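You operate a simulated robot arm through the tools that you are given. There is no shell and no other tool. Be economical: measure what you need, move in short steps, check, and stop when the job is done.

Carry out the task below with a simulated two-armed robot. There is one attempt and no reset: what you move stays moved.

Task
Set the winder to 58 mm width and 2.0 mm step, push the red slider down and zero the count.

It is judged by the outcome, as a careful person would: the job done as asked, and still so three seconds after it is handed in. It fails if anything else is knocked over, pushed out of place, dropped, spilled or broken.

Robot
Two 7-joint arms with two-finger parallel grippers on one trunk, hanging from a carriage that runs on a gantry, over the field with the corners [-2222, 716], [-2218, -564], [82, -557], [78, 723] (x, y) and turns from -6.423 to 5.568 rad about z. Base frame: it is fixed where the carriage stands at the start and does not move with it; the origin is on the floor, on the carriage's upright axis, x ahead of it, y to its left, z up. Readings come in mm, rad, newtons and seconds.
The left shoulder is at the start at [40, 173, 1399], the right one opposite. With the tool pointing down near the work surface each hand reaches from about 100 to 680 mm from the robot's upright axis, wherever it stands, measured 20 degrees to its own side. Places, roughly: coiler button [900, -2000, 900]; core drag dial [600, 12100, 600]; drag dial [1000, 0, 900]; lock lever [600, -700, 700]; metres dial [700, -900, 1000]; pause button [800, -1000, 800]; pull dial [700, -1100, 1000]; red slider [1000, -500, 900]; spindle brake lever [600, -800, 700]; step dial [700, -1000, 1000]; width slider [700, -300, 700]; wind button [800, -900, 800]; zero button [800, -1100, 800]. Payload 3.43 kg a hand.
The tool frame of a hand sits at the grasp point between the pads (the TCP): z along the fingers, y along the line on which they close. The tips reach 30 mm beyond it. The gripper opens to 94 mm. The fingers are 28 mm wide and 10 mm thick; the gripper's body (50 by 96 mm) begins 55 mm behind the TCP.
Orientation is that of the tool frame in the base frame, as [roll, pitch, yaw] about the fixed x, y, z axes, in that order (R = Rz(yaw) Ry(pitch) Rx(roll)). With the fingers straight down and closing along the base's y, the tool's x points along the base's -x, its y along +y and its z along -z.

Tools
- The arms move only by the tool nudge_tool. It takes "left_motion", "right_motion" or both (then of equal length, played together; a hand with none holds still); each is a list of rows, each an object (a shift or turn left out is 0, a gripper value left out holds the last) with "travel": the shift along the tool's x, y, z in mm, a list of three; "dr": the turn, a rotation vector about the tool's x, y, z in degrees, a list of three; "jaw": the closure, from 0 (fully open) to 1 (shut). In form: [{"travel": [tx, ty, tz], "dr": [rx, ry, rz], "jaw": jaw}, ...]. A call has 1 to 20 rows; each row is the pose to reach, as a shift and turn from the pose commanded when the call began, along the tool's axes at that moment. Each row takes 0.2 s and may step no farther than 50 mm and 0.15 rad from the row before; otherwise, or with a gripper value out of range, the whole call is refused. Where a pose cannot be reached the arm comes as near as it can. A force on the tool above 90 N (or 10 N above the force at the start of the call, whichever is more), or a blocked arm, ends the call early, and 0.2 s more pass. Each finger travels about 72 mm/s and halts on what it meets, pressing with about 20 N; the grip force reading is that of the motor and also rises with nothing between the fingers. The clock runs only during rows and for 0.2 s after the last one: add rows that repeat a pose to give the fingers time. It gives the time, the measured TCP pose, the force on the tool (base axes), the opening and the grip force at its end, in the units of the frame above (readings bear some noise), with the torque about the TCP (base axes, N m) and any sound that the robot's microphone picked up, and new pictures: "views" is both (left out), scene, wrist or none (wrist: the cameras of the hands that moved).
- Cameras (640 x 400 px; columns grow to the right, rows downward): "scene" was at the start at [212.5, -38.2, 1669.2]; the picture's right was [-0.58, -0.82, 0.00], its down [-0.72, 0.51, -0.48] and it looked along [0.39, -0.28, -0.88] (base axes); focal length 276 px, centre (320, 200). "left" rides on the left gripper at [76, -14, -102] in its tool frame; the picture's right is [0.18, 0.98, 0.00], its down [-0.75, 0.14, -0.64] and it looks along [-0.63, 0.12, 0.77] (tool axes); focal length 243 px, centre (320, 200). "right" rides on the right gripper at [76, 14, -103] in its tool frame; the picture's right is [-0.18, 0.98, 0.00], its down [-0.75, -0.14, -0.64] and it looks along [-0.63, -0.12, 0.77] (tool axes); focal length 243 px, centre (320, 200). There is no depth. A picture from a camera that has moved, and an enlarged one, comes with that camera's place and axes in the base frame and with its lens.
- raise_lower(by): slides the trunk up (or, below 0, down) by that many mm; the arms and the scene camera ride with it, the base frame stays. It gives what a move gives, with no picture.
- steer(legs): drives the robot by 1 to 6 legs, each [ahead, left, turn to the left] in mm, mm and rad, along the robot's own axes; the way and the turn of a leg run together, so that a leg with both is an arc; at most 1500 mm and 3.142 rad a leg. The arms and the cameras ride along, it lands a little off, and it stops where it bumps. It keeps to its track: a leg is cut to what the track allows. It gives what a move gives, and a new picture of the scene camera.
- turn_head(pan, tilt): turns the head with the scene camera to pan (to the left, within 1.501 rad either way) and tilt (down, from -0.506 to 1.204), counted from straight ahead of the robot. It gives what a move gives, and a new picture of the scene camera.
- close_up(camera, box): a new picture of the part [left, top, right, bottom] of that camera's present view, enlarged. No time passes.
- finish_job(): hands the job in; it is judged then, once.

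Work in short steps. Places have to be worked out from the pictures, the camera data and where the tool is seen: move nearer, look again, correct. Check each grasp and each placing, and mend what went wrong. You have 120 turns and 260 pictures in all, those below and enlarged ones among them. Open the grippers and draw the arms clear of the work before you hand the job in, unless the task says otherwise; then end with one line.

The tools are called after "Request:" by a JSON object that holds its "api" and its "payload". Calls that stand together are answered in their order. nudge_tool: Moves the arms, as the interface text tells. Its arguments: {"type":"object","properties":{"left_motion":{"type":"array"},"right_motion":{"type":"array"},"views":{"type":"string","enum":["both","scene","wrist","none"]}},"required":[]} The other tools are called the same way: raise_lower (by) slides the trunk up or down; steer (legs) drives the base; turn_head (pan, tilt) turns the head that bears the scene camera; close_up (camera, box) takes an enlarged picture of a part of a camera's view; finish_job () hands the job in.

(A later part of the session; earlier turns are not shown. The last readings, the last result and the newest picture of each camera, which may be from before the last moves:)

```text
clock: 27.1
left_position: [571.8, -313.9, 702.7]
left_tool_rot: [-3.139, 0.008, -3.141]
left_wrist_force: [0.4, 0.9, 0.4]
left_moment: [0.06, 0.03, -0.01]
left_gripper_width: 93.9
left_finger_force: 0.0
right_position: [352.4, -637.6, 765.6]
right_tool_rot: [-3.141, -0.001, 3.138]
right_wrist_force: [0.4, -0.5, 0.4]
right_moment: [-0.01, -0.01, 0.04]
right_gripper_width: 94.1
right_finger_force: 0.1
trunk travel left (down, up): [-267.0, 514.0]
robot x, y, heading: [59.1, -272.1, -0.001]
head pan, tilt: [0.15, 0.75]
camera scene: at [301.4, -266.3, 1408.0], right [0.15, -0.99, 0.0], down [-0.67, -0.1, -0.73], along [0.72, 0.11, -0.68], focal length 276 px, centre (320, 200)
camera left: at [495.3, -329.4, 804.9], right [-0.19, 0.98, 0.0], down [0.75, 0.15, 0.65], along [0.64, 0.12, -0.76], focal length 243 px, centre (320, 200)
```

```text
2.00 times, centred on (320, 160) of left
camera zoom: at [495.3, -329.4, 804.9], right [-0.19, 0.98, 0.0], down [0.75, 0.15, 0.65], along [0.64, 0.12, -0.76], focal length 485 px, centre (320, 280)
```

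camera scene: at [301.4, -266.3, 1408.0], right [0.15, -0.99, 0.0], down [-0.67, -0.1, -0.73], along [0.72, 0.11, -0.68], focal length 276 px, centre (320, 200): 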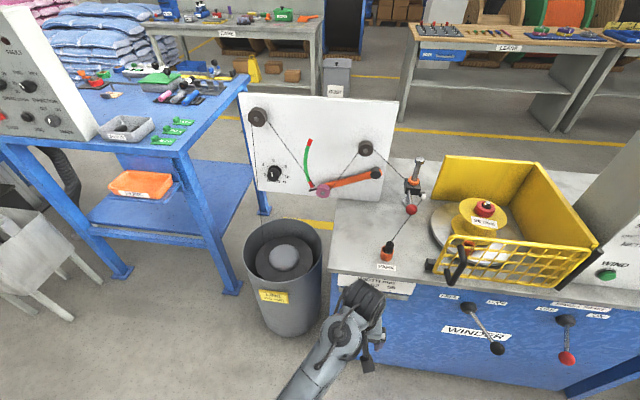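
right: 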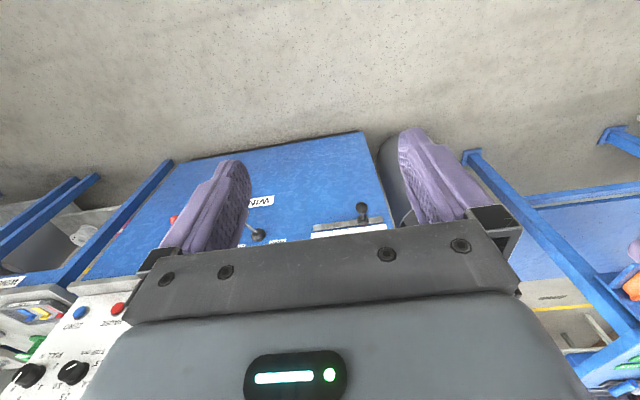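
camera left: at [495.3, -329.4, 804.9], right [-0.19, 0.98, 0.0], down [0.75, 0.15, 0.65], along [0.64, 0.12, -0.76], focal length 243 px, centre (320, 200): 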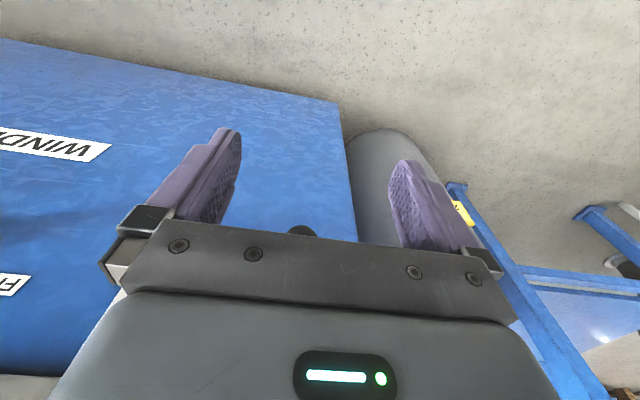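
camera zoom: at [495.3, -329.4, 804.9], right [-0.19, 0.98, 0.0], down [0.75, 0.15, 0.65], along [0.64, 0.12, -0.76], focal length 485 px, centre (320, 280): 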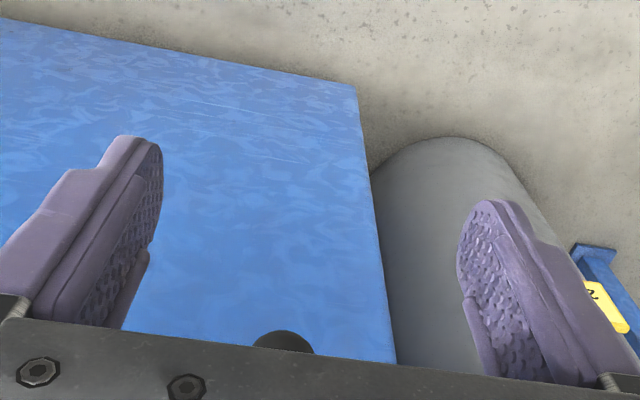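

Ball is at about (674, -313, 655), centred between the fingers. I set TCP height to 672 and advance so the fingers straddle it.

Request:
{"api": "nudge_tool", "payload": {"left_motion": [{"travel": [-10, 0, 20]}, {"travel": [-30, 0, 31]}, {"travel": [-55, 0, 31]}, {"travel": [-75, 0, 31]}, {"travel": [-90, 0, 31]}, {"travel": [-98, 0, 31]}, {"travel": [-98, 0, 31]}]}}

Request:
{"api": "close_up", "payload": {"camera": "scene", "box": [320, 220, 460, 340]}}

```text
clock: 28.7
left_position: [665.4, -311.1, 670.0]
left_tool_rot: [-3.138, 0.005, -3.139]
left_wrist_force: [-25.8, 2.3, 14.3]
left_moment: [-0.01, -3.0, 0.53]
left_gripper_width: 94.1
left_finger_force: 0.0
right_position: [348.6, -636.9, 764.4]
right_tool_rot: [3.141, -0.002, 3.137]
right_wrist_force: [0.1, 0.7, 0.0]
right_moment: [0.0, 0.0, -0.01]
right_gripper_width: 94.1
right_finger_force: 0.1
trunk travel left (down, up): [-267.0, 514.0]
robot x, y, heading: [60.5, -278.6, -0.007]
head pan, tilt: [0.15, 0.75]
camera scene: at [298.4, -265.9, 1407.5], right [0.15, -0.99, 0.0], down [-0.68, -0.1, -0.73], along [0.72, 0.11, -0.68], focal length 276 px, centre (320, 200)
camera left: at [588.6, -326.3, 772.2], right [-0.19, 0.98, 0.0], down [0.75, 0.15, 0.64], along [0.63, 0.12, -0.77], focal length 243 px, centre (320, 200)
```

scene: 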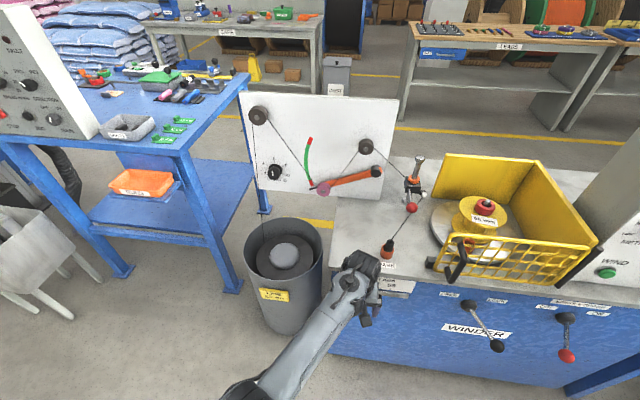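
left: 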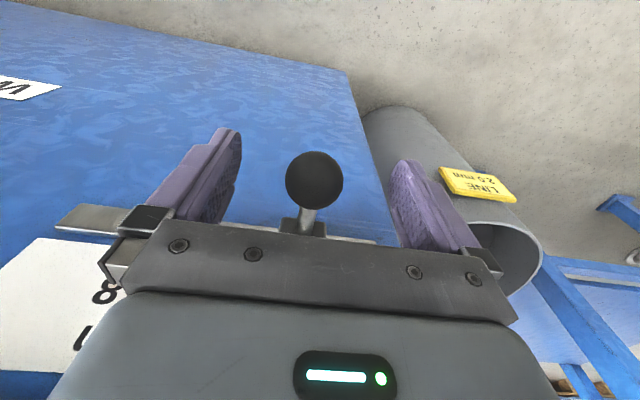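

```text
3.33 times, centred on (390, 280) of scene
camera zoom: at [298.4, -265.9, 1407.5], right [0.15, -0.99, 0.0], down [-0.68, -0.1, -0.73], along [0.72, 0.11, -0.68], focal length 918 px, centre (87, -67)
```

zoom: 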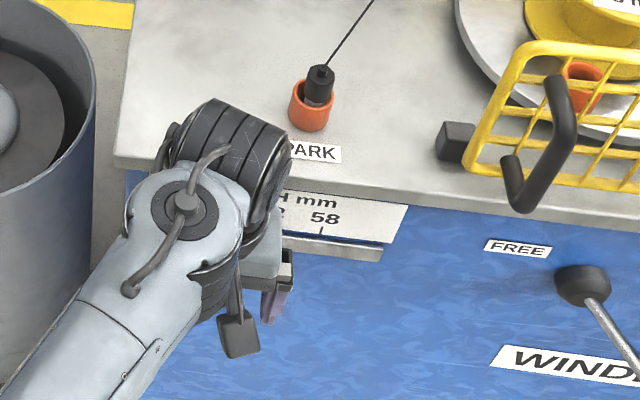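

The ball sits between the fingers; the palm seems to press the table edge. I back off 6 mm and close on the ball.

Request:
{"api": "nudge_tool", "payload": {"left_motion": [{"travel": [7, 0, 3], "jaw": 0.3}, {"travel": [7, 0, 3], "jaw": 0.6}, {"travel": [7, 0, 3], "jaw": 0.8}, {"travel": [7, 0, 3], "jaw": 0.8}, {"travel": [7, 0, 3], "jaw": 0.8}], "views": "wrist"}}

```text
clock: 29.9
left_position: [664.1, -313.1, 668.6]
left_tool_rot: [-3.137, 0.008, -3.136]
left_wrist_force: [3.1, -2.3, -6.0]
left_moment: [-0.06, -0.85, -0.1]
left_gripper_width: 31.4
left_finger_force: 44.5
right_position: [352.7, -637.8, 765.5]
right_tool_rot: [3.141, 0.0, 3.137]
right_wrist_force: [0.4, -1.2, -0.7]
right_moment: [0.0, -0.01, -0.01]
right_gripper_width: 94.1
right_finger_force: 0.1
trunk travel left (down, up): [-267.0, 514.0]
robot x, y, heading: [60.7, -278.9, -0.002]
head pan, tilt: [0.15, 0.75]
camera left: at [587.3, -327.1, 771.0], right [-0.19, 0.98, -0.01], down [0.75, 0.15, 0.65], along [0.64, 0.12, -0.76], focal length 243 px, centre (320, 200)
```

left: 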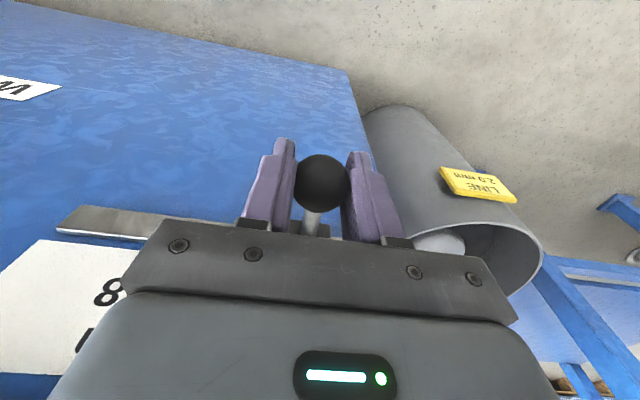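

Firm grip on the 31 mm ball. I move it 80 mm toward -y with a small +x drift and check the pointer.

Request:
{"api": "nudge_tool", "payload": {"left_motion": [{"travel": [7, -10, 3]}, {"travel": [7, -25, 3]}, {"travel": [6, -40, 3]}, {"travel": [5, -60, 3]}, {"travel": [4, -80, 3]}, {"travel": [4, -80, 3]}]}}

Request:
{"api": "close_up", "payload": {"camera": "scene", "box": [320, 220, 460, 340]}}

```text
clock: 31.3
left_position: [662.9, -367.8, 670.1]
left_tool_rot: [-3.14, 0.014, -3.138]
left_wrist_force: [37.9, 1.7, -20.4]
left_moment: [0.0, -0.03, 0.01]
left_gripper_width: 32.0
left_finger_force: 44.7
left hand out of reach, approached as far as the arm can: row 4, 5, 6
right_position: [361.0, -635.7, 766.3]
right_tool_rot: [3.14, 0.006, 3.14]
right_wrist_force: [0.9, 0.5, -0.1]
right_moment: [-0.04, -0.01, 0.01]
right_gripper_width: 94.1
right_finger_force: 0.0
trunk travel left (down, up): [-267.0, 514.0]
robot x, y, heading: [60.3, -275.0, -0.005]
head pan, tilt: [0.15, 0.75]
camera scene: at [306.1, -265.7, 1409.2], right [0.15, -0.99, 0.0], down [-0.67, -0.1, -0.73], along [0.73, 0.11, -0.68], focal length 276 px, centre (320, 200)
camera left: at [584.6, -382.0, 771.9], right [-0.19, 0.98, -0.01], down [0.74, 0.15, 0.65], along [0.64, 0.12, -0.76], focal length 243 px, centre (320, 200)
```

scene: 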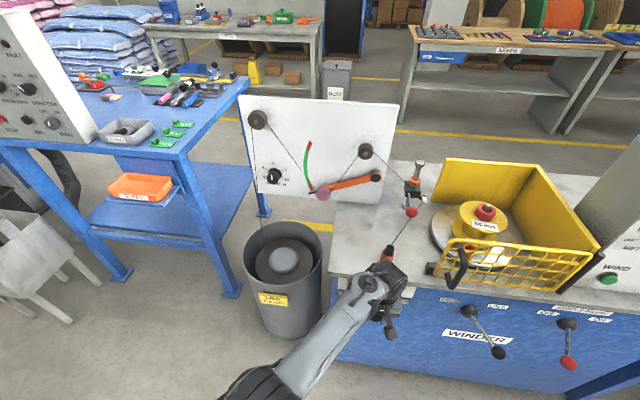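
left: 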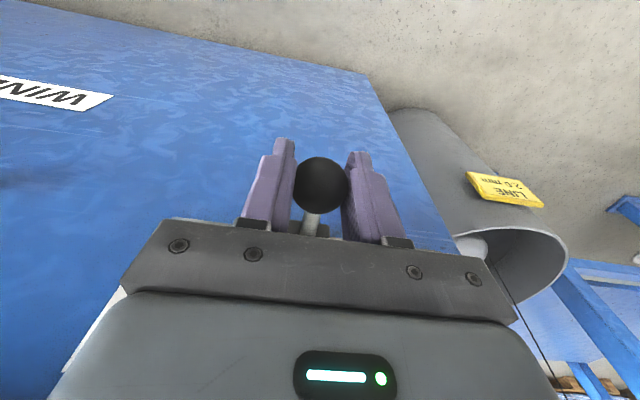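

```text
3.33 times, centred on (390, 280) of scene
camera zoom: at [306.1, -265.7, 1409.2], right [0.15, -0.99, 0.0], down [-0.67, -0.1, -0.73], along [0.73, 0.11, -0.68], focal length 918 px, centre (87, -67)
```

zoom: 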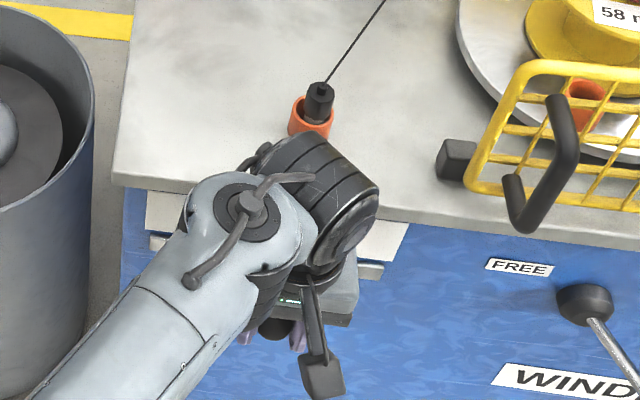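

At the arm's reach limit with 55 mm done. I'll let go, back off, shift the base right, and re-grip.

Request:
{"api": "nudge_tool", "payload": {"left_motion": [{"jaw": 0.4}, {"jaw": 0.0}, {"jaw": 0}, {"travel": [30, 0, 0], "jaw": 0}, {"travel": [70, 0, 0]}, {"travel": [100, 0, 0]}, {"travel": [100, 0, 0]}], "views": "none"}}

Request:
{"api": "steer", "payload": {"legs": [[15, -150, 0]]}}

Request:
{"api": "close_up", "payload": {"camera": "scene", "box": [240, 220, 400, 340]}}

Request:
{"api": "close_up", "payload": {"camera": "left", "box": [0, 0, 640, 400]}}

```text
clock: 33.1
left_position: [581.8, -345.0, 680.3]
left_tool_rot: [3.116, 0.05, -3.111]
left_wrist_force: [-0.6, 0.7, 0.6]
left_moment: [-0.03, -0.04, 0.02]
left_gripper_width: 94.3
left_finger_force: 0.0
right_position: [353.0, -636.4, 765.4]
right_tool_rot: [3.141, 0.002, 3.14]
right_wrist_force: [0.0, 0.0, 0.4]
right_moment: [0.05, 0.01, -0.02]
right_gripper_width: 94.0
right_finger_force: 0.0
trunk travel left (down, up): [-267.0, 514.0]
robot x, y, heading: [58.1, -277.3, -0.009]
head pan, tilt: [0.15, 0.75]
stopped in row 7 (left hand): the arm was blocked; the commanded pose is now the measured one
```

```text
clock: 34.4
left_position: [595.7, -491.4, 678.9]
left_tool_rot: [3.117, 0.049, -3.109]
left_wrist_force: [-0.6, 0.0, 0.4]
left_moment: [0.0, 0.01, -0.01]
left_gripper_width: 93.7
left_finger_force: 0.1
right_position: [367.1, -782.8, 764.3]
right_tool_rot: [3.141, 0.001, 3.139]
right_wrist_force: [0.8, 0.0, 0.4]
right_moment: [-0.01, -0.01, 0.0]
right_gripper_width: 93.8
right_finger_force: 0.0
trunk travel left (down, up): [-267.0, 514.0]
robot x, y, heading: [76.8, -426.4, -0.009]
head pan, tilt: [0.15, 0.75]
camera scene: at [315.9, -413.5, 1408.0], right [0.15, -0.99, 0.0], down [-0.67, -0.1, -0.73], along [0.72, 0.11, -0.68], focal length 276 px, centre (320, 200)
```

scene: 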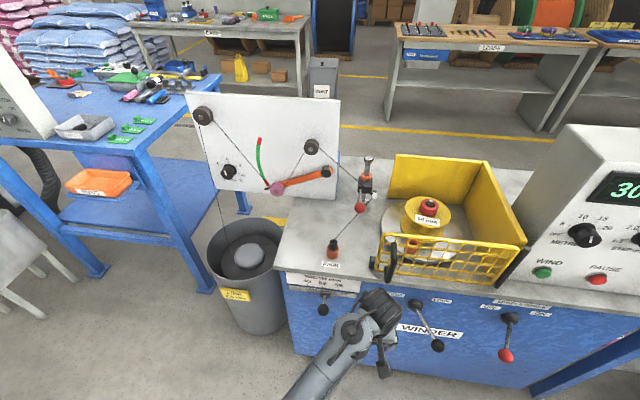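

```text
3.33 times, centred on (320, 280) of scene
camera zoom: at [315.9, -413.5, 1408.0], right [0.15, -0.99, 0.0], down [-0.67, -0.1, -0.73], along [0.72, 0.11, -0.68], focal length 918 px, centre (320, -67)
```

zoom: 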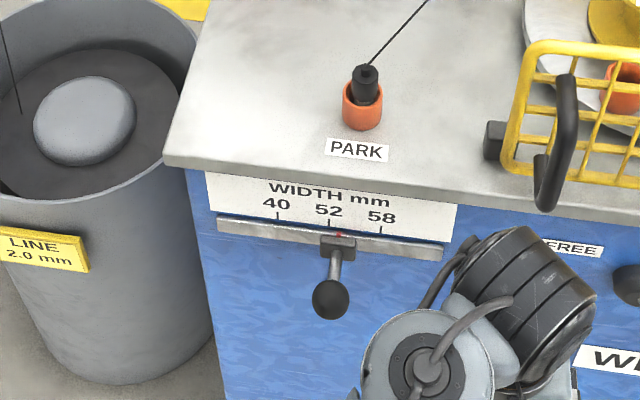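

```text
1.00 times, centred on (320, 200) of left (not enlarged: the box is as wide or as high as the picture)
camera zoom: at [514.2, -511.0, 777.0], right [-0.22, 0.98, 0.01], down [0.72, 0.15, 0.68], along [0.66, 0.16, -0.73], focal length 243 px, centre (320, 200)
```

zoom: 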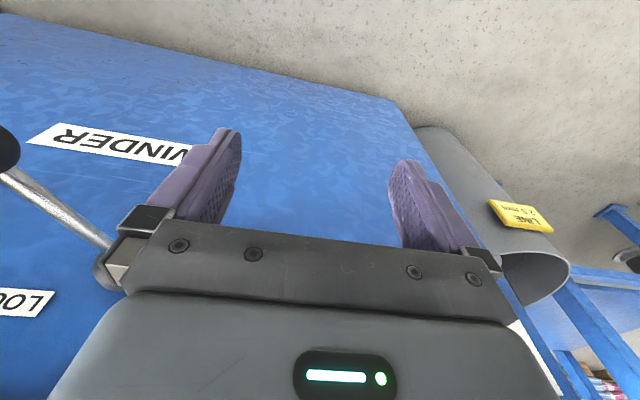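

The pointer is just past 52, about 39 mm short of 58; ball now at (670, -368, 653). I bring the left hand back in front of it with yaw eased by 20°.

Request:
{"api": "nudge_tool", "payload": {"left_motion": [{"travel": [10, 30, 0], "dr": [0, 0, -7]}, {"travel": [10, 60, 0], "dr": [0, 0, -14]}, {"travel": [10, 95, 5], "dr": [0, 0, -20]}, {"travel": [5, 123, 8], "dr": [0, 0, -20]}, {"travel": [5, 123, 8], "dr": [0, 0, -20]}], "views": "wrist"}}

```text
clock: 35.6
left_position: [587.1, -370.7, 671.9]
left_tool_rot: [3.136, 0.055, -2.759]
left_wrist_force: [0.0, -0.7, 0.0]
left_moment: [0.0, 0.0, -0.01]
left_gripper_width: 94.1
left_finger_force: 0.0
right_position: [367.5, -784.4, 765.8]
right_tool_rot: [-3.14, -0.001, 3.14]
right_wrist_force: [-1.1, 0.0, 0.2]
right_moment: [0.0, 0.02, -0.01]
right_gripper_width: 94.0
right_finger_force: 0.0
trunk travel left (down, up): [-267.0, 514.0]
robot x, y, heading: [73.4, -422.7, -0.003]
head pan, tilt: [0.15, 0.75]
camera left: at [515.8, -414.6, 770.0], right [-0.54, 0.84, -0.01], down [0.61, 0.4, 0.68], along [0.58, 0.36, -0.73], focal length 243 px, centre (320, 200)
```

left: 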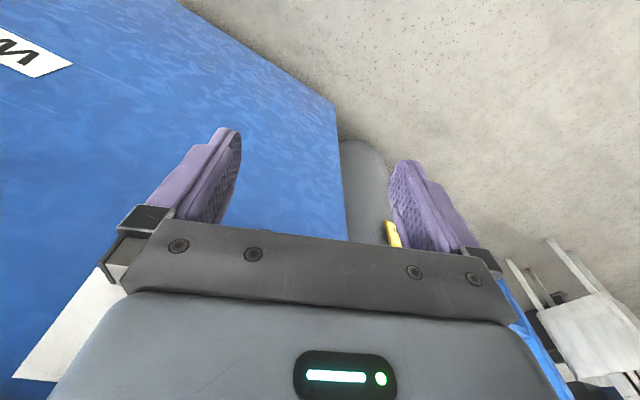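

At this distance yaw can return to straight. I rotate back and advance onto the ball.

Request:
{"api": "nudge_tool", "payload": {"left_motion": [{"dr": [0, 0, 8]}, {"dr": [0, 0, 16]}, {"travel": [-18, -7, 0], "dr": [0, 0, 21.5]}, {"travel": [-37, -14, 0], "dr": [0, 0, 21.5]}, {"travel": [-56, -21, 0], "dr": [0, 0, 21.5]}, {"travel": [-68, -26, 0], "dr": [0, 0, 21.5]}, {"travel": [-68, -26, 0], "dr": [0, 0, 21.5]}], "views": "wrist"}}

```text
clock: 37.2
left_position: [658.4, -367.5, 675.0]
left_tool_rot: [3.118, 0.048, -3.135]
left_wrist_force: [-0.7, 1.2, -0.8]
left_moment: [0.05, 0.01, -0.05]
left_gripper_width: 93.8
left_finger_force: 0.1
right_position: [367.6, -784.0, 764.6]
right_tool_rot: [3.142, 0.001, 3.139]
right_wrist_force: [0.8, -0.5, 0.2]
right_moment: [0.01, -0.01, 0.04]
right_gripper_width: 93.9
right_finger_force: 0.1
trunk travel left (down, up): [-267.0, 514.0]
robot x, y, heading: [77.3, -422.5, -0.001]
head pan, tilt: [0.15, 0.75]
camera left: at [577.5, -385.7, 773.9], right [-0.19, 0.98, 0.02], down [0.72, 0.13, 0.68], along [0.67, 0.14, -0.73], focal length 243 px, centre (320, 200)
```

left: 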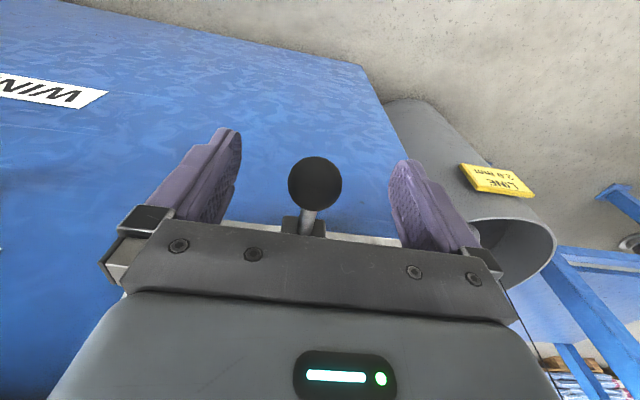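

Free of force and straddling the ball again. I close and move 39 mm toward -y.

Request:
{"api": "nudge_tool", "payload": {"left_motion": [{"jaw": 0.4}, {"jaw": 0.8}, {"jaw": 0.8}, {"jaw": 0.8}, {"travel": [0, -10, 0], "jaw": 0.8}, {"travel": [-1, -20, 0]}, {"travel": [-1, -30, 0]}, {"travel": [-2, -39, 0]}, {"travel": [-2, -39, 0]}]}}

Request:
{"api": "close_up", "payload": {"camera": "scene", "box": [240, 220, 400, 340]}}

```text
clock: 39.2
left_position: [659.4, -404.6, 675.2]
left_tool_rot: [3.118, 0.045, -3.134]
left_wrist_force: [-4.4, -0.3, 1.5]
left_moment: [-0.01, -0.08, -0.06]
left_gripper_width: 31.0
left_finger_force: 45.0
right_position: [365.6, -783.2, 764.2]
right_tool_rot: [-3.14, 0.0, 3.141]
right_wrist_force: [-0.3, 0.1, 0.3]
right_moment: [-0.01, 0.0, -0.03]
right_gripper_width: 94.0
right_finger_force: 0.0
trunk travel left (down, up): [-267.0, 514.0]
robot x, y, heading: [74.8, -424.1, -0.003]
head pan, tilt: [0.15, 0.75]
camera scene: at [315.2, -413.6, 1407.8], right [0.15, -0.99, 0.0], down [-0.68, -0.1, -0.73], along [0.72, 0.11, -0.68], focal length 276 px, centre (320, 200)
camera left: at [578.0, -423.5, 774.2], right [-0.19, 0.98, 0.02], down [0.72, 0.13, 0.68], along [0.66, 0.14, -0.73], focal length 243 px, centre (320, 200)
```

scene: 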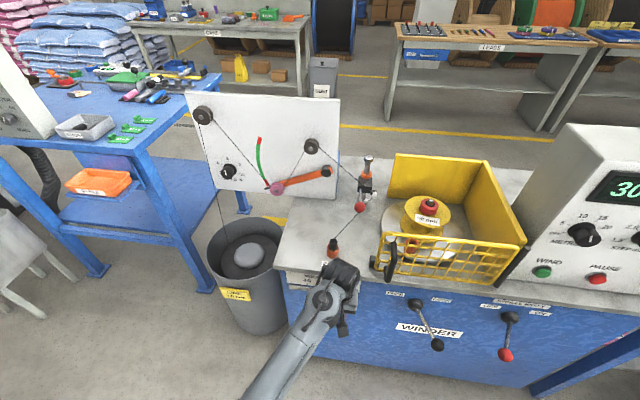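
left: 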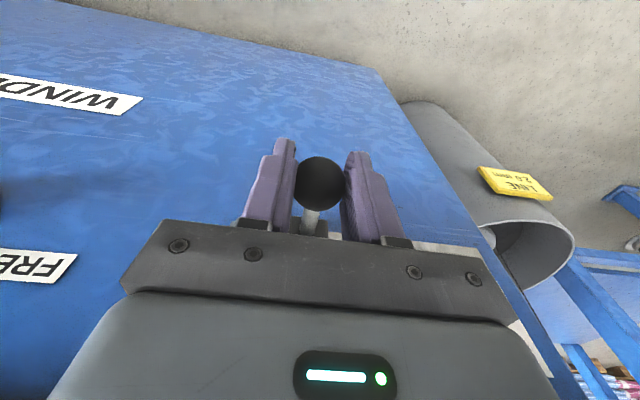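

```text
3.33 times, centred on (320, 280) of scene
camera zoom: at [315.2, -413.6, 1407.8], right [0.15, -0.99, 0.0], down [-0.68, -0.1, -0.73], along [0.72, 0.11, -0.68], focal length 918 px, centre (320, -67)
```

zoom: 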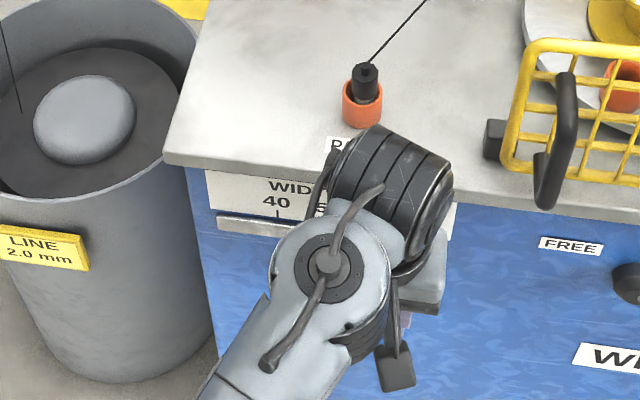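

Released next, then I back away to check the pointer with the scale in clear view.

Request:
{"api": "nudge_tool", "payload": {"left_motion": [{"jaw": 0.4}, {"jaw": 0.0}, {"jaw": 0}, {"travel": [30, 0, 0], "jaw": 0}, {"travel": [70, -20, 0]}, {"travel": [85, -55, -20]}, {"travel": [90, -90, -40]}, {"travel": [90, -90, -40]}]}}

Request:
{"api": "close_up", "payload": {"camera": "scene", "box": [280, 250, 380, 320]}}

```text
clock: 41.0
left_position: [566.5, -493.9, 708.4]
left_tool_rot: [3.111, 0.047, -3.133]
left_wrist_force: [-0.4, -0.1, 0.2]
left_moment: [0.01, 0.0, 0.01]
left_gripper_width: 93.7
left_finger_force: 0.1
right_position: [366.8, -782.6, 764.7]
right_tool_rot: [-3.141, 0.001, -3.141]
right_wrist_force: [0.1, -0.1, 0.7]
right_moment: [-0.02, 0.01, 0.0]
right_gripper_width: 93.9
right_finger_force: 0.0
trunk travel left (down, up): [-267.0, 514.0]
robot x, y, heading: [72.4, -425.0, -0.006]
head pan, tilt: [0.15, 0.75]
camera scene: at [315.8, -412.9, 1408.0], right [0.15, -0.99, 0.0], down [-0.67, -0.1, -0.73], along [0.72, 0.11, -0.68], focal length 276 px, centre (320, 200)
camera left: at [485.6, -512.5, 806.5], right [-0.19, 0.98, 0.02], down [0.72, 0.13, 0.68], along [0.67, 0.15, -0.73], focal length 243 px, centre (320, 200)
```

scene: 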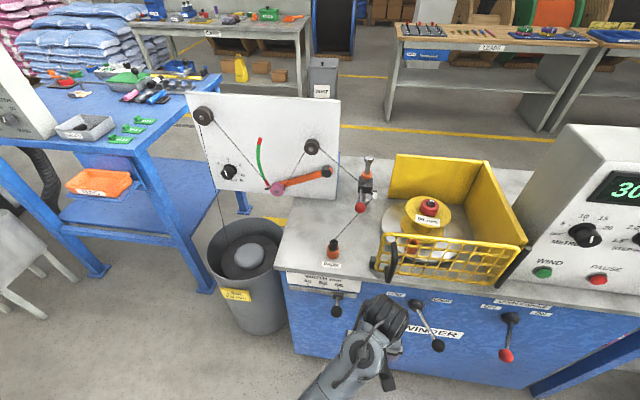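
left: 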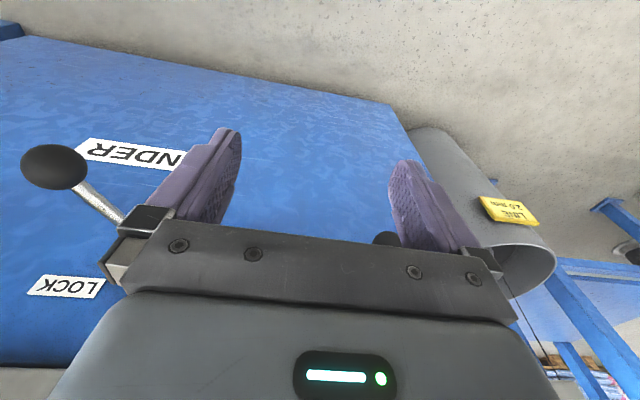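

```text
5.71 times, centred on (330, 285) of scene
camera zoom: at [315.8, -412.9, 1408.0], right [0.15, -0.99, 0.0], down [-0.67, -0.1, -0.73], along [0.72, 0.11, -0.68], focal length 1575 px, centre (263, -286)
```

zoom: 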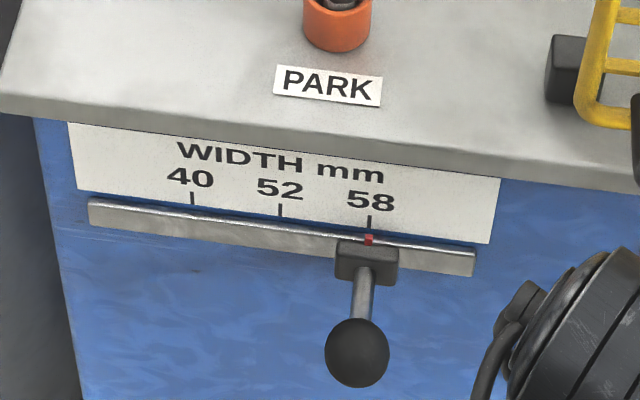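

The pointer sits exactly under 58. Next the red slider: its knob is at about (889, -441, 857), the table top at z≈768. I turn the robot right so the left shoulder comes forward for reach.

Request:
{"api": "steer", "payload": {"legs": [[0, 0, -0.5]]}}

Request:
{"api": "nudge_tool", "payload": {"left_motion": [{"travel": [0, 0, -45]}, {"travel": [0, 0, -90]}, {"travel": [0, 0, -135]}, {"travel": [0, 0, -180]}, {"travel": [0, 0, -220]}, {"travel": [0, 0, -220]}], "views": "none"}}

Request:
{"api": "turn_head", "payload": {"pan": 0.5, "tilt": 0.7}}

```text
clock: 42.9
left_position: [472.4, -724.9, 709.2]
left_tool_rot: [3.116, 0.05, 2.645]
left_wrist_force: [-0.1, 0.4, -0.4]
left_moment: [0.0, 0.0, 0.0]
left_gripper_width: 93.7
left_finger_force: 0.0
right_position: [158.5, -880.8, 764.5]
right_tool_rot: [-3.141, -0.001, 2.637]
right_wrist_force: [1.5, 0.7, -0.3]
right_moment: [0.01, 0.0, 0.02]
right_gripper_width: 94.0
right_finger_force: 0.1
trunk travel left (down, up): [-267.0, 514.0]
robot x, y, heading: [75.0, -421.7, -0.504]
head pan, tilt: [0.15, 0.75]
camera scene: at [291.8, -531.7, 1408.0], right [-0.35, -0.94, 0.0], down [-0.64, 0.24, -0.73], along [0.69, -0.25, -0.68], focal length 276 px, centre (320, 200)
```

scene: 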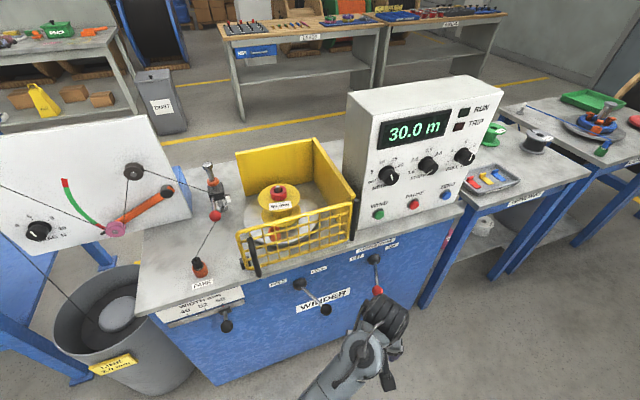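

```text
clock: 44.3
left_position: [503.6, -779.3, 853.9]
left_tool_rot: [3.109, 0.053, 2.656]
left_wrist_force: [1.0, -0.9, 0.4]
left_moment: [-0.04, 0.0, -0.01]
left_gripper_width: 94.0
left_finger_force: 0.0
left hand out of reach, approached as far as the arm can: row 2, 3, 4, 5, 6
right_position: [160.4, -880.6, 765.1]
right_tool_rot: [-3.141, 0.001, 2.637]
right_wrist_force: [0.5, 0.0, -0.4]
right_moment: [0.02, 0.0, 0.01]
right_gripper_width: 94.1
right_finger_force: 0.1
trunk travel left (down, up): [-267.0, 514.0]
robot x, y, heading: [75.9, -428.6, -0.505]
head pan, tilt: [0.15, 0.75]
```

```text
clock: 45.1
left_position: [502.4, -779.4, 854.0]
left_tool_rot: [3.107, 0.052, 2.654]
left_wrist_force: [-0.3, -0.2, 0.9]
left_moment: [0.0, 0.0, 0.02]
left_gripper_width: 94.2
left_finger_force: 0.1
right_position: [158.7, -881.2, 764.2]
right_tool_rot: [-3.141, 0.002, 2.637]
right_wrist_force: [0.2, 0.2, 0.3]
right_moment: [0.0, -0.04, 0.0]
right_gripper_width: 94.3
right_finger_force: 0.0
trunk travel left (down, up): [-267.0, 514.0]
robot x, y, heading: [75.5, -420.7, -0.506]
head pan, tilt: [0.499, 0.7]
camera scene: at [299.1, -503.6, 1412.3], right [-0.01, -1.0, 0.0], down [-0.64, 0.0, -0.76], along [0.76, 0.0, -0.64], focal length 276 px, centre (320, 200)
```

scene: 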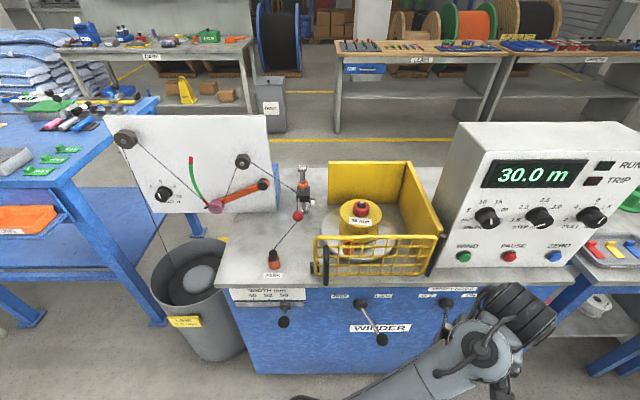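

The arm is cramped when tool-down here. I swing the left hand back to y≈-480 in front of the table while straightening yaw.

Request:
{"api": "nudge_tool", "payload": {"left_motion": [{"travel": [13, 42, 0], "dr": [0, 0, -5]}, {"travel": [26, 84, 0], "dr": [0, 0, -10]}, {"travel": [38, 126, 0], "dr": [0, 0, -15]}, {"travel": [51, 168, 0], "dr": [0, 0, -20]}, {"travel": [64, 210, 0], "dr": [0, 0, -24]}, {"travel": [76, 252, 0], "dr": [0, 0, -27]}, {"travel": [88, 291, 0], "dr": [0, 0, -27]}, {"travel": [88, 291, 0], "dr": [0, 0, -27]}], "views": "none"}}

```text
clock: 46.9
left_position: [556.7, -553.6, 743.6]
left_tool_rot: [3.139, 0.056, 3.116]
left_wrist_force: [-0.2, 0.5, 0.0]
left_moment: [-0.03, -0.01, -0.01]
left_gripper_width: 94.1
left_finger_force: 0.2
left hand out of reach, approached as far as the arm can: row 1, 2, 3, 4, 5, 6, 7, 8
right_position: [158.8, -881.7, 764.6]
right_tool_rot: [-3.141, 0.001, 2.637]
right_wrist_force: [0.2, 0.4, 1.0]
right_moment: [0.02, 0.0, -0.02]
right_gripper_width: 93.7
right_finger_force: 0.1
trunk travel left (down, up): [-267.0, 514.0]
robot x, y, heading: [71.2, -425.6, -0.501]
head pan, tilt: [0.499, 0.7]
```

Now tilting the fingers forward in place by 45° while rising.

Request:
{"api": "nudge_tool", "payload": {"left_motion": [{"travel": [0, 20, -10], "dr": [0, -8, 0]}, {"travel": [-5, 40, -25], "dr": [0, -16, 0]}, {"travel": [-10, 60, -50], "dr": [0, -24, 0]}, {"travel": [-15, 80, -75], "dr": [0, -32, 0]}, {"travel": [-20, 95, -100], "dr": [0, -40, 0]}, {"travel": [-25, 110, -125], "dr": [0, -45, 0]}, {"travel": [-30, 110, -150], "dr": [0, -45, 0]}, {"travel": [-30, 110, -150], "dr": [0, -45, 0]}]}}

```text
clock: 48.7
left_position: [577.0, -439.9, 897.1]
left_tool_rot: [3.138, 0.839, 3.115]
left_wrist_force: [-0.4, 0.0, 0.5]
left_moment: [0.01, -0.02, 0.0]
left_gripper_width: 93.9
left_finger_force: 0.1
right_position: [157.7, -879.3, 763.9]
right_tool_rot: [3.141, -0.001, 2.636]
right_wrist_force: [0.4, 0.1, 0.5]
right_moment: [0.0, -0.01, 0.0]
right_gripper_width: 93.9
right_finger_force: 0.0
trunk travel left (down, up): [-267.0, 514.0]
robot x, y, heading: [78.3, -425.3, -0.504]
head pan, tilt: [0.499, 0.7]
camera scene: at [299.0, -503.0, 1412.3], right [-0.01, -1.0, 0.0], down [-0.64, 0.0, -0.76], along [0.76, 0.0, -0.64], focal length 276 px, centre (320, 200)
camera left: at [449.0, -451.9, 908.1], right [-0.1, 0.99, -0.13], down [0.03, 0.14, 0.99], along [0.99, 0.09, -0.04], focal length 243 px, centre (320, 200)
```

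scene: 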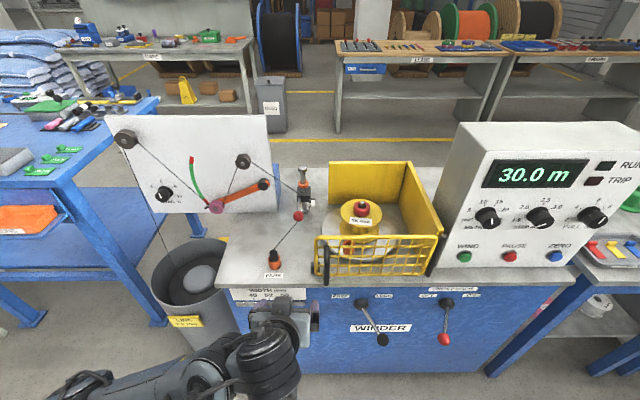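
left: 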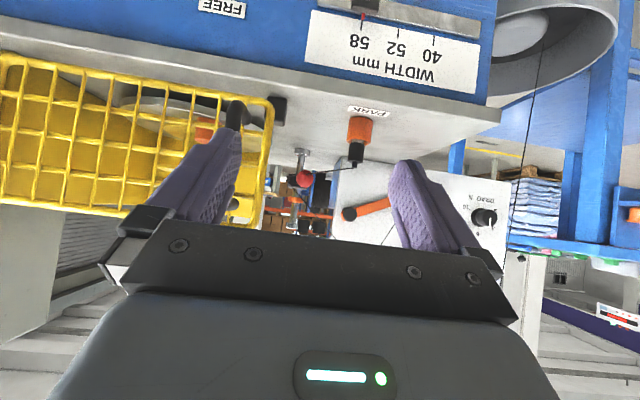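

The hand's view shows the red knob at about (889, -446, 858). I close the fingers, rise, and advance above it, stopping a bit short.

Request:
{"api": "nudge_tool", "payload": {"left_motion": [{"travel": [-28, 0, -25], "jaw": 0.5}, {"travel": [-50, 0, 0], "jaw": 1}, {"travel": [-80, 1, 30], "jaw": 1}, {"travel": [-110, 1, 65], "jaw": 1}, {"travel": [-140, 2, 100], "jaw": 1}, {"travel": [-170, 2, 130], "jaw": 1}, {"travel": [-195, 2, 158], "jaw": 1}, {"travel": [-195, 2, 158], "jaw": 1}]}}

Request:
{"api": "close_up", "payload": {"camera": "scene", "box": [240, 140, 380, 300]}}

```text
clock: 50.5
left_position: [824.0, -445.2, 935.4]
left_tool_rot: [3.14, 0.84, 3.117]
left_wrist_force: [-1.3, -0.5, -0.5]
left_moment: [-0.01, 0.0, -0.01]
left_gripper_width: 0.0
left_finger_force: 20.3
right_position: [158.0, -880.7, 765.2]
right_tool_rot: [-3.142, 0.0, 2.639]
right_wrist_force: [0.4, -0.3, 0.4]
right_moment: [0.0, -0.03, -0.05]
right_gripper_width: 94.0
right_finger_force: 0.0
trunk travel left (down, up): [-267.0, 514.0]
robot x, y, heading: [75.0, -424.3, -0.501]
head pan, tilt: [0.499, 0.7]
camera scene: at [298.6, -503.2, 1412.2], right [-0.01, -1.0, 0.0], down [-0.64, 0.0, -0.76], along [0.76, 0.0, -0.64], focal length 276 px, centre (320, 200)
camera left: at [696.1, -457.7, 946.6], right [-0.1, 0.99, -0.14], down [0.03, 0.14, 0.99], along [0.99, 0.09, -0.04], focal length 243 px, centre (320, 200)
```

scene: 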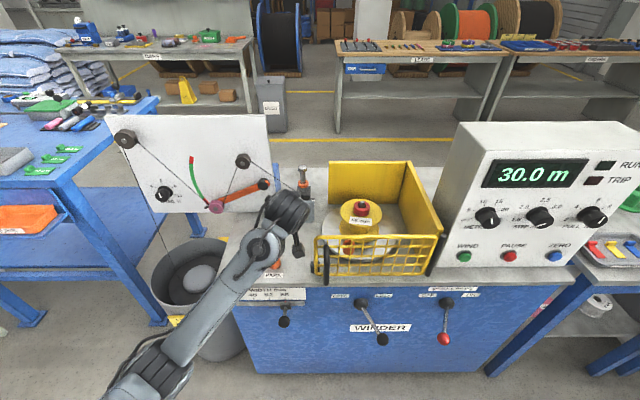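
left: 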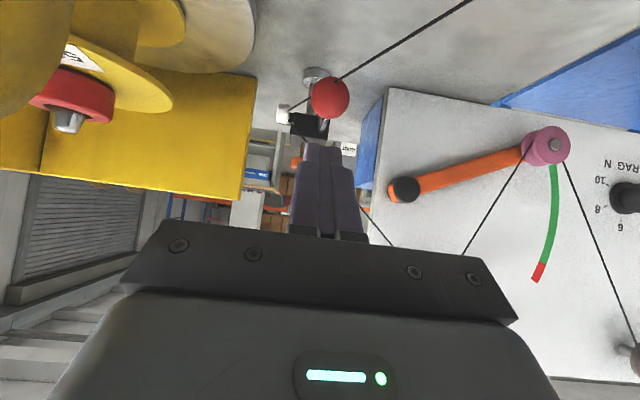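

```text
2.50 times, centred on (310, 220) of scene
camera zoom: at [298.6, -503.2, 1412.2], right [-0.01, -1.0, 0.0], down [-0.64, 0.0, -0.76], along [0.76, 0.0, -0.64], focal length 689 px, centre (345, 150)
```

zoom: 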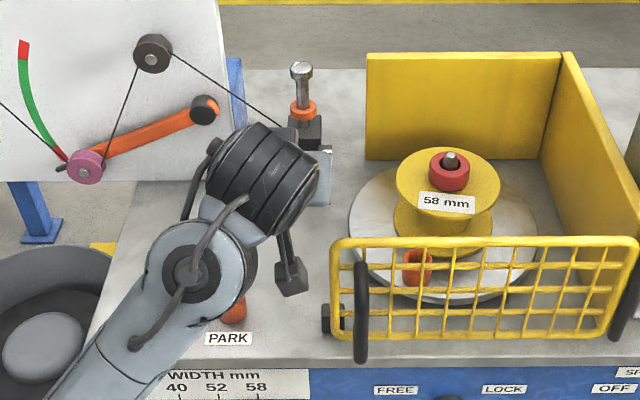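

Knob confirmed near (885, -444, 857). I move over it and press down gently in small steps.

Request:
{"api": "nudge_tool", "payload": {"left_motion": [{"travel": [-20, 1, 20]}, {"travel": [-35, 1, 39]}, {"travel": [-20, 1, 52]}, {"travel": [-9, 1, 62]}, {"travel": [-1, 1, 69]}, {"travel": [6, 1, 75]}, {"travel": [6, 1, 75]}]}}

Request:
{"api": "close_up", "payload": {"camera": "scene", "box": [240, 140, 380, 300]}}

```text
clock: 52.1
left_position: [878.5, -444.6, 879.9]
left_tool_rot: [3.138, 0.841, 3.116]
left_wrist_force: [-0.7, 0.0, 0.2]
left_moment: [0.01, -0.04, -0.01]
left_gripper_width: 0.1
left_finger_force: 20.2
right_position: [158.1, -882.0, 764.6]
right_tool_rot: [-3.141, 0.001, 2.636]
right_wrist_force: [-0.2, -0.2, 0.2]
right_moment: [0.0, -0.01, 0.01]
right_gripper_width: 93.9
right_finger_force: 0.1
trunk travel left (down, up): [-267.0, 514.0]
robot x, y, heading: [75.4, -427.3, -0.504]
head pan, tilt: [0.499, 0.7]
camera scene: at [299.1, -503.4, 1412.3], right [-0.01, -1.0, 0.0], down [-0.64, 0.0, -0.77], along [0.76, 0.0, -0.64], focal length 276 px, centre (320, 200)
camera left: at [749.6, -456.2, 892.0], right [-0.1, 0.99, -0.14], down [0.03, 0.14, 0.99], along [0.99, 0.09, -0.04], focal length 243 px, centre (320, 200)
```

scene: 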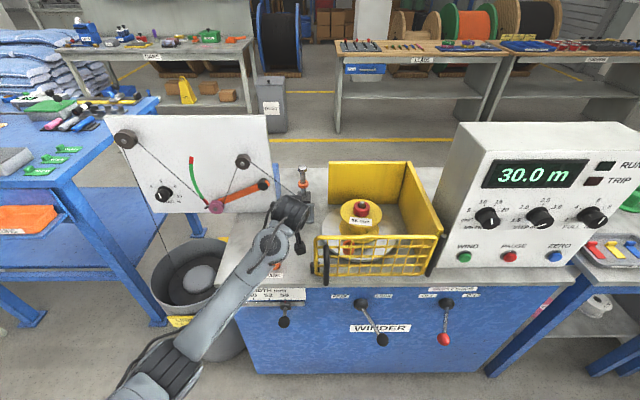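
left: 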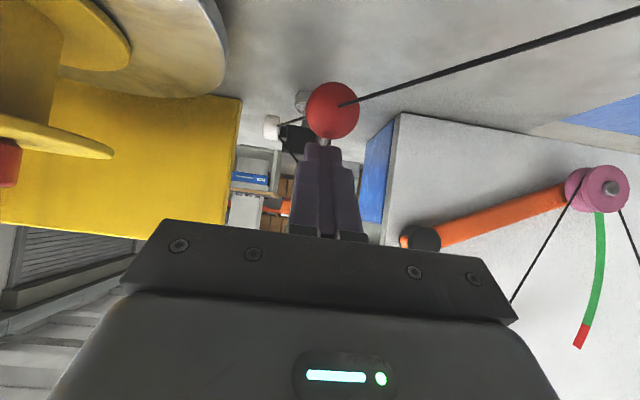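

```text
2.50 times, centred on (310, 220) of scene
camera zoom: at [299.1, -503.4, 1412.3], right [-0.01, -1.0, 0.0], down [-0.64, 0.0, -0.77], along [0.76, 0.0, -0.64], focal length 689 px, centre (345, 150)
```

zoom: 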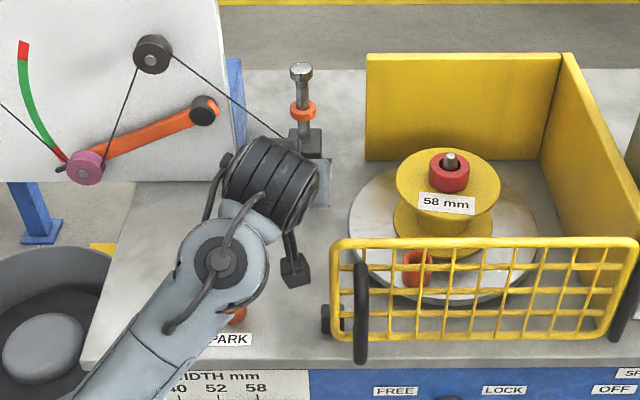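

The block has started sliding down (about 20 mm, gap under the orange ring). I continue downward until it stops.

Request:
{"api": "nudge_tool", "payload": {"left_motion": [{"travel": [7.4, 0, 6.7]}, {"travel": [14.9, 0, 13.4]}, {"travel": [22.3, 0, 20]}, {"travel": [29.8, 0, 26.7]}, {"travel": [33.5, 0, 30]}, {"travel": [33.5, 0, 30]}]}}

Request:
{"api": "close_up", "payload": {"camera": "scene", "box": [270, 150, 350, 210]}}

```text
clock: 53.5
left_position: [891.5, -446.7, 852.5]
left_tool_rot: [-3.127, 0.872, 3.127]
left_wrist_force: [19.6, 3.3, 48.8]
left_moment: [0.26, -0.93, 0.13]
left_gripper_width: 0.0
left_finger_force: 20.2
right_position: [170.0, -880.7, 765.1]
right_tool_rot: [3.138, 0.006, 2.639]
right_wrist_force: [0.2, 0.5, 0.1]
right_moment: [0.03, 0.01, -0.03]
right_gripper_width: 93.9
right_finger_force: 0.1
trunk travel left (down, up): [-267.0, 514.0]
robot x, y, heading: [73.4, -424.8, -0.501]
head pan, tilt: [0.499, 0.7]
camera scene: at [305.4, -503.0, 1414.2], right [-0.01, -1.0, 0.0], down [-0.64, 0.0, -0.77], along [0.77, 0.0, -0.64], focal length 276 px, centre (320, 200)
camera left: at [762.6, -457.1, 861.7], right [-0.09, 0.98, -0.15], down [0.0, 0.15, 0.99], along [1.0, 0.09, -0.01], focal length 243 px, centre (320, 200)
```

scene: 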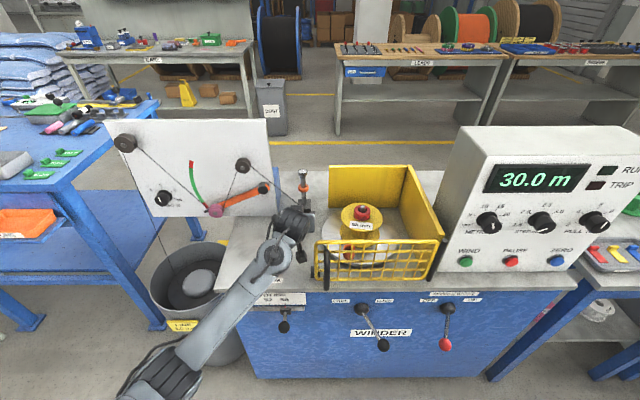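
left: 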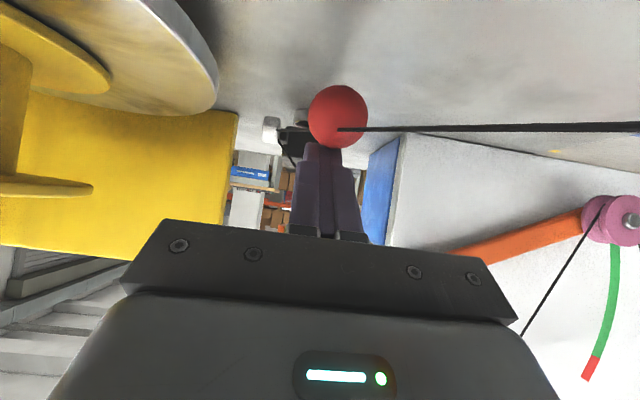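

```text
6.67 times, centred on (310, 180) of scene
camera zoom: at [305.4, -503.0, 1414.2], right [-0.01, -1.0, 0.0], down [-0.64, 0.0, -0.77], along [0.77, 0.0, -0.64], focal length 1837 px, centre (387, 333)
```

zoom: 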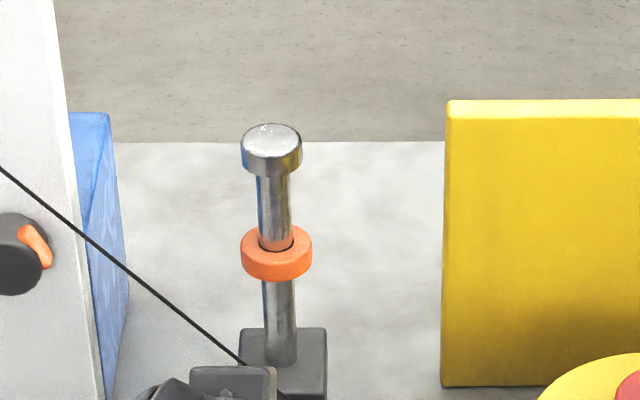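

Resistance of ~49 N: the slider has met its lower stop. I lift off and retreat to see whether it stays down.

Request:
{"api": "nudge_tool", "payload": {"left_motion": [{"travel": [-15, 0, -13]}, {"travel": [-40, 0, -36]}, {"travel": [-65, 0, -58]}, {"travel": [-40, 0, -90]}, {"travel": [-10, 0, -125]}, {"travel": [20, 0, -160]}, {"travel": [50, 0, -195]}, {"travel": [80, 0, -230]}, {"travel": [110, 0, -265]}, {"travel": [110, 0, -265]}]}}

Request:
{"api": "close_up", "payload": {"camera": "scene", "box": [240, 140, 360, 280]}}

Request:
{"api": "close_up", "payload": {"camera": "left", "box": [220, 100, 420, 240]}}

```text
clock: 55.7
left_position: [605.9, -438.5, 934.0]
left_tool_rot: [3.138, 0.841, 3.117]
left_wrist_force: [0.1, -0.1, 1.1]
left_moment: [0.0, 0.02, -0.02]
left_gripper_width: 0.0
left_finger_force: 19.7
right_position: [159.4, -880.5, 765.1]
right_tool_rot: [3.141, 0.001, 2.637]
right_wrist_force: [0.2, -0.3, 0.3]
right_moment: [0.02, 0.02, -0.01]
right_gripper_width: 93.8
right_finger_force: 0.1
trunk travel left (down, up): [-267.0, 514.0]
robot x, y, heading: [79.5, -423.4, -0.503]
head pan, tilt: [0.499, 0.7]
camera scene: at [299.5, -503.5, 1412.4], right [-0.01, -1.0, 0.0], down [-0.64, 0.0, -0.77], along [0.77, 0.0, -0.64], focal length 276 px, centre (320, 200)
camera left: at [478.2, -450.2, 944.7], right [-0.1, 0.99, -0.14], down [0.03, 0.14, 0.99], along [0.99, 0.1, -0.04], focal length 243 px, centre (320, 200)
```

scene: 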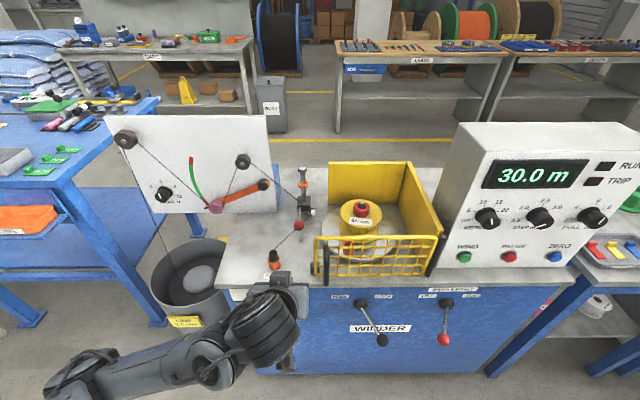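
left: 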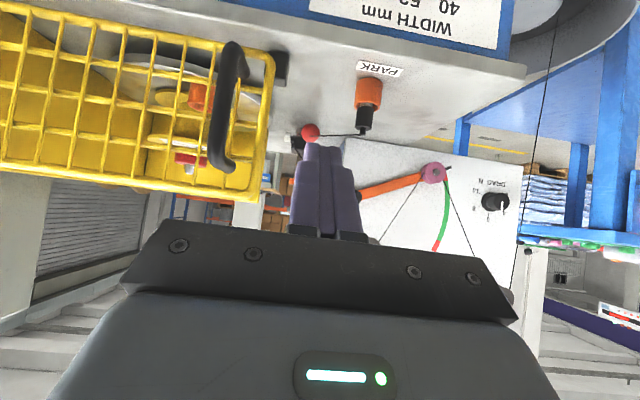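

```text
2.86 times, centred on (300, 210) of scene
camera zoom: at [299.5, -503.5, 1412.4], right [-0.01, -1.0, 0.0], down [-0.64, 0.0, -0.77], along [0.77, 0.0, -0.64], focal length 787 px, centre (377, 171)
```

zoom: 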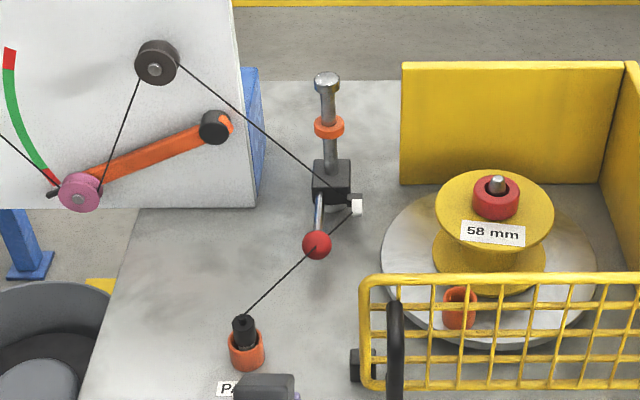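

```text
2.86 times, centred on (320, 170) of left
camera zoom: at [478.2, -450.2, 944.7], right [-0.1, 0.99, -0.14], down [0.03, 0.14, 0.99], along [0.99, 0.1, -0.04], focal length 693 px, centre (320, 286)
```

zoom: 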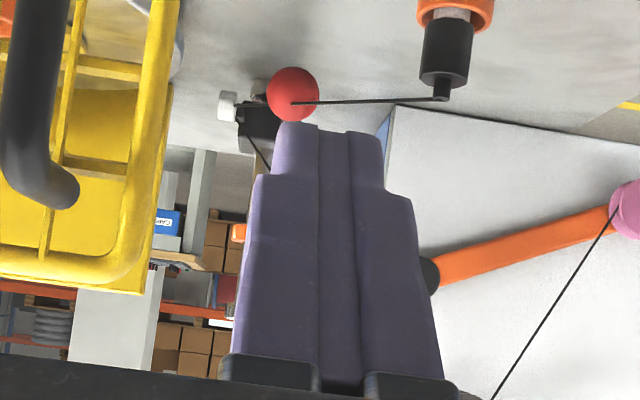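

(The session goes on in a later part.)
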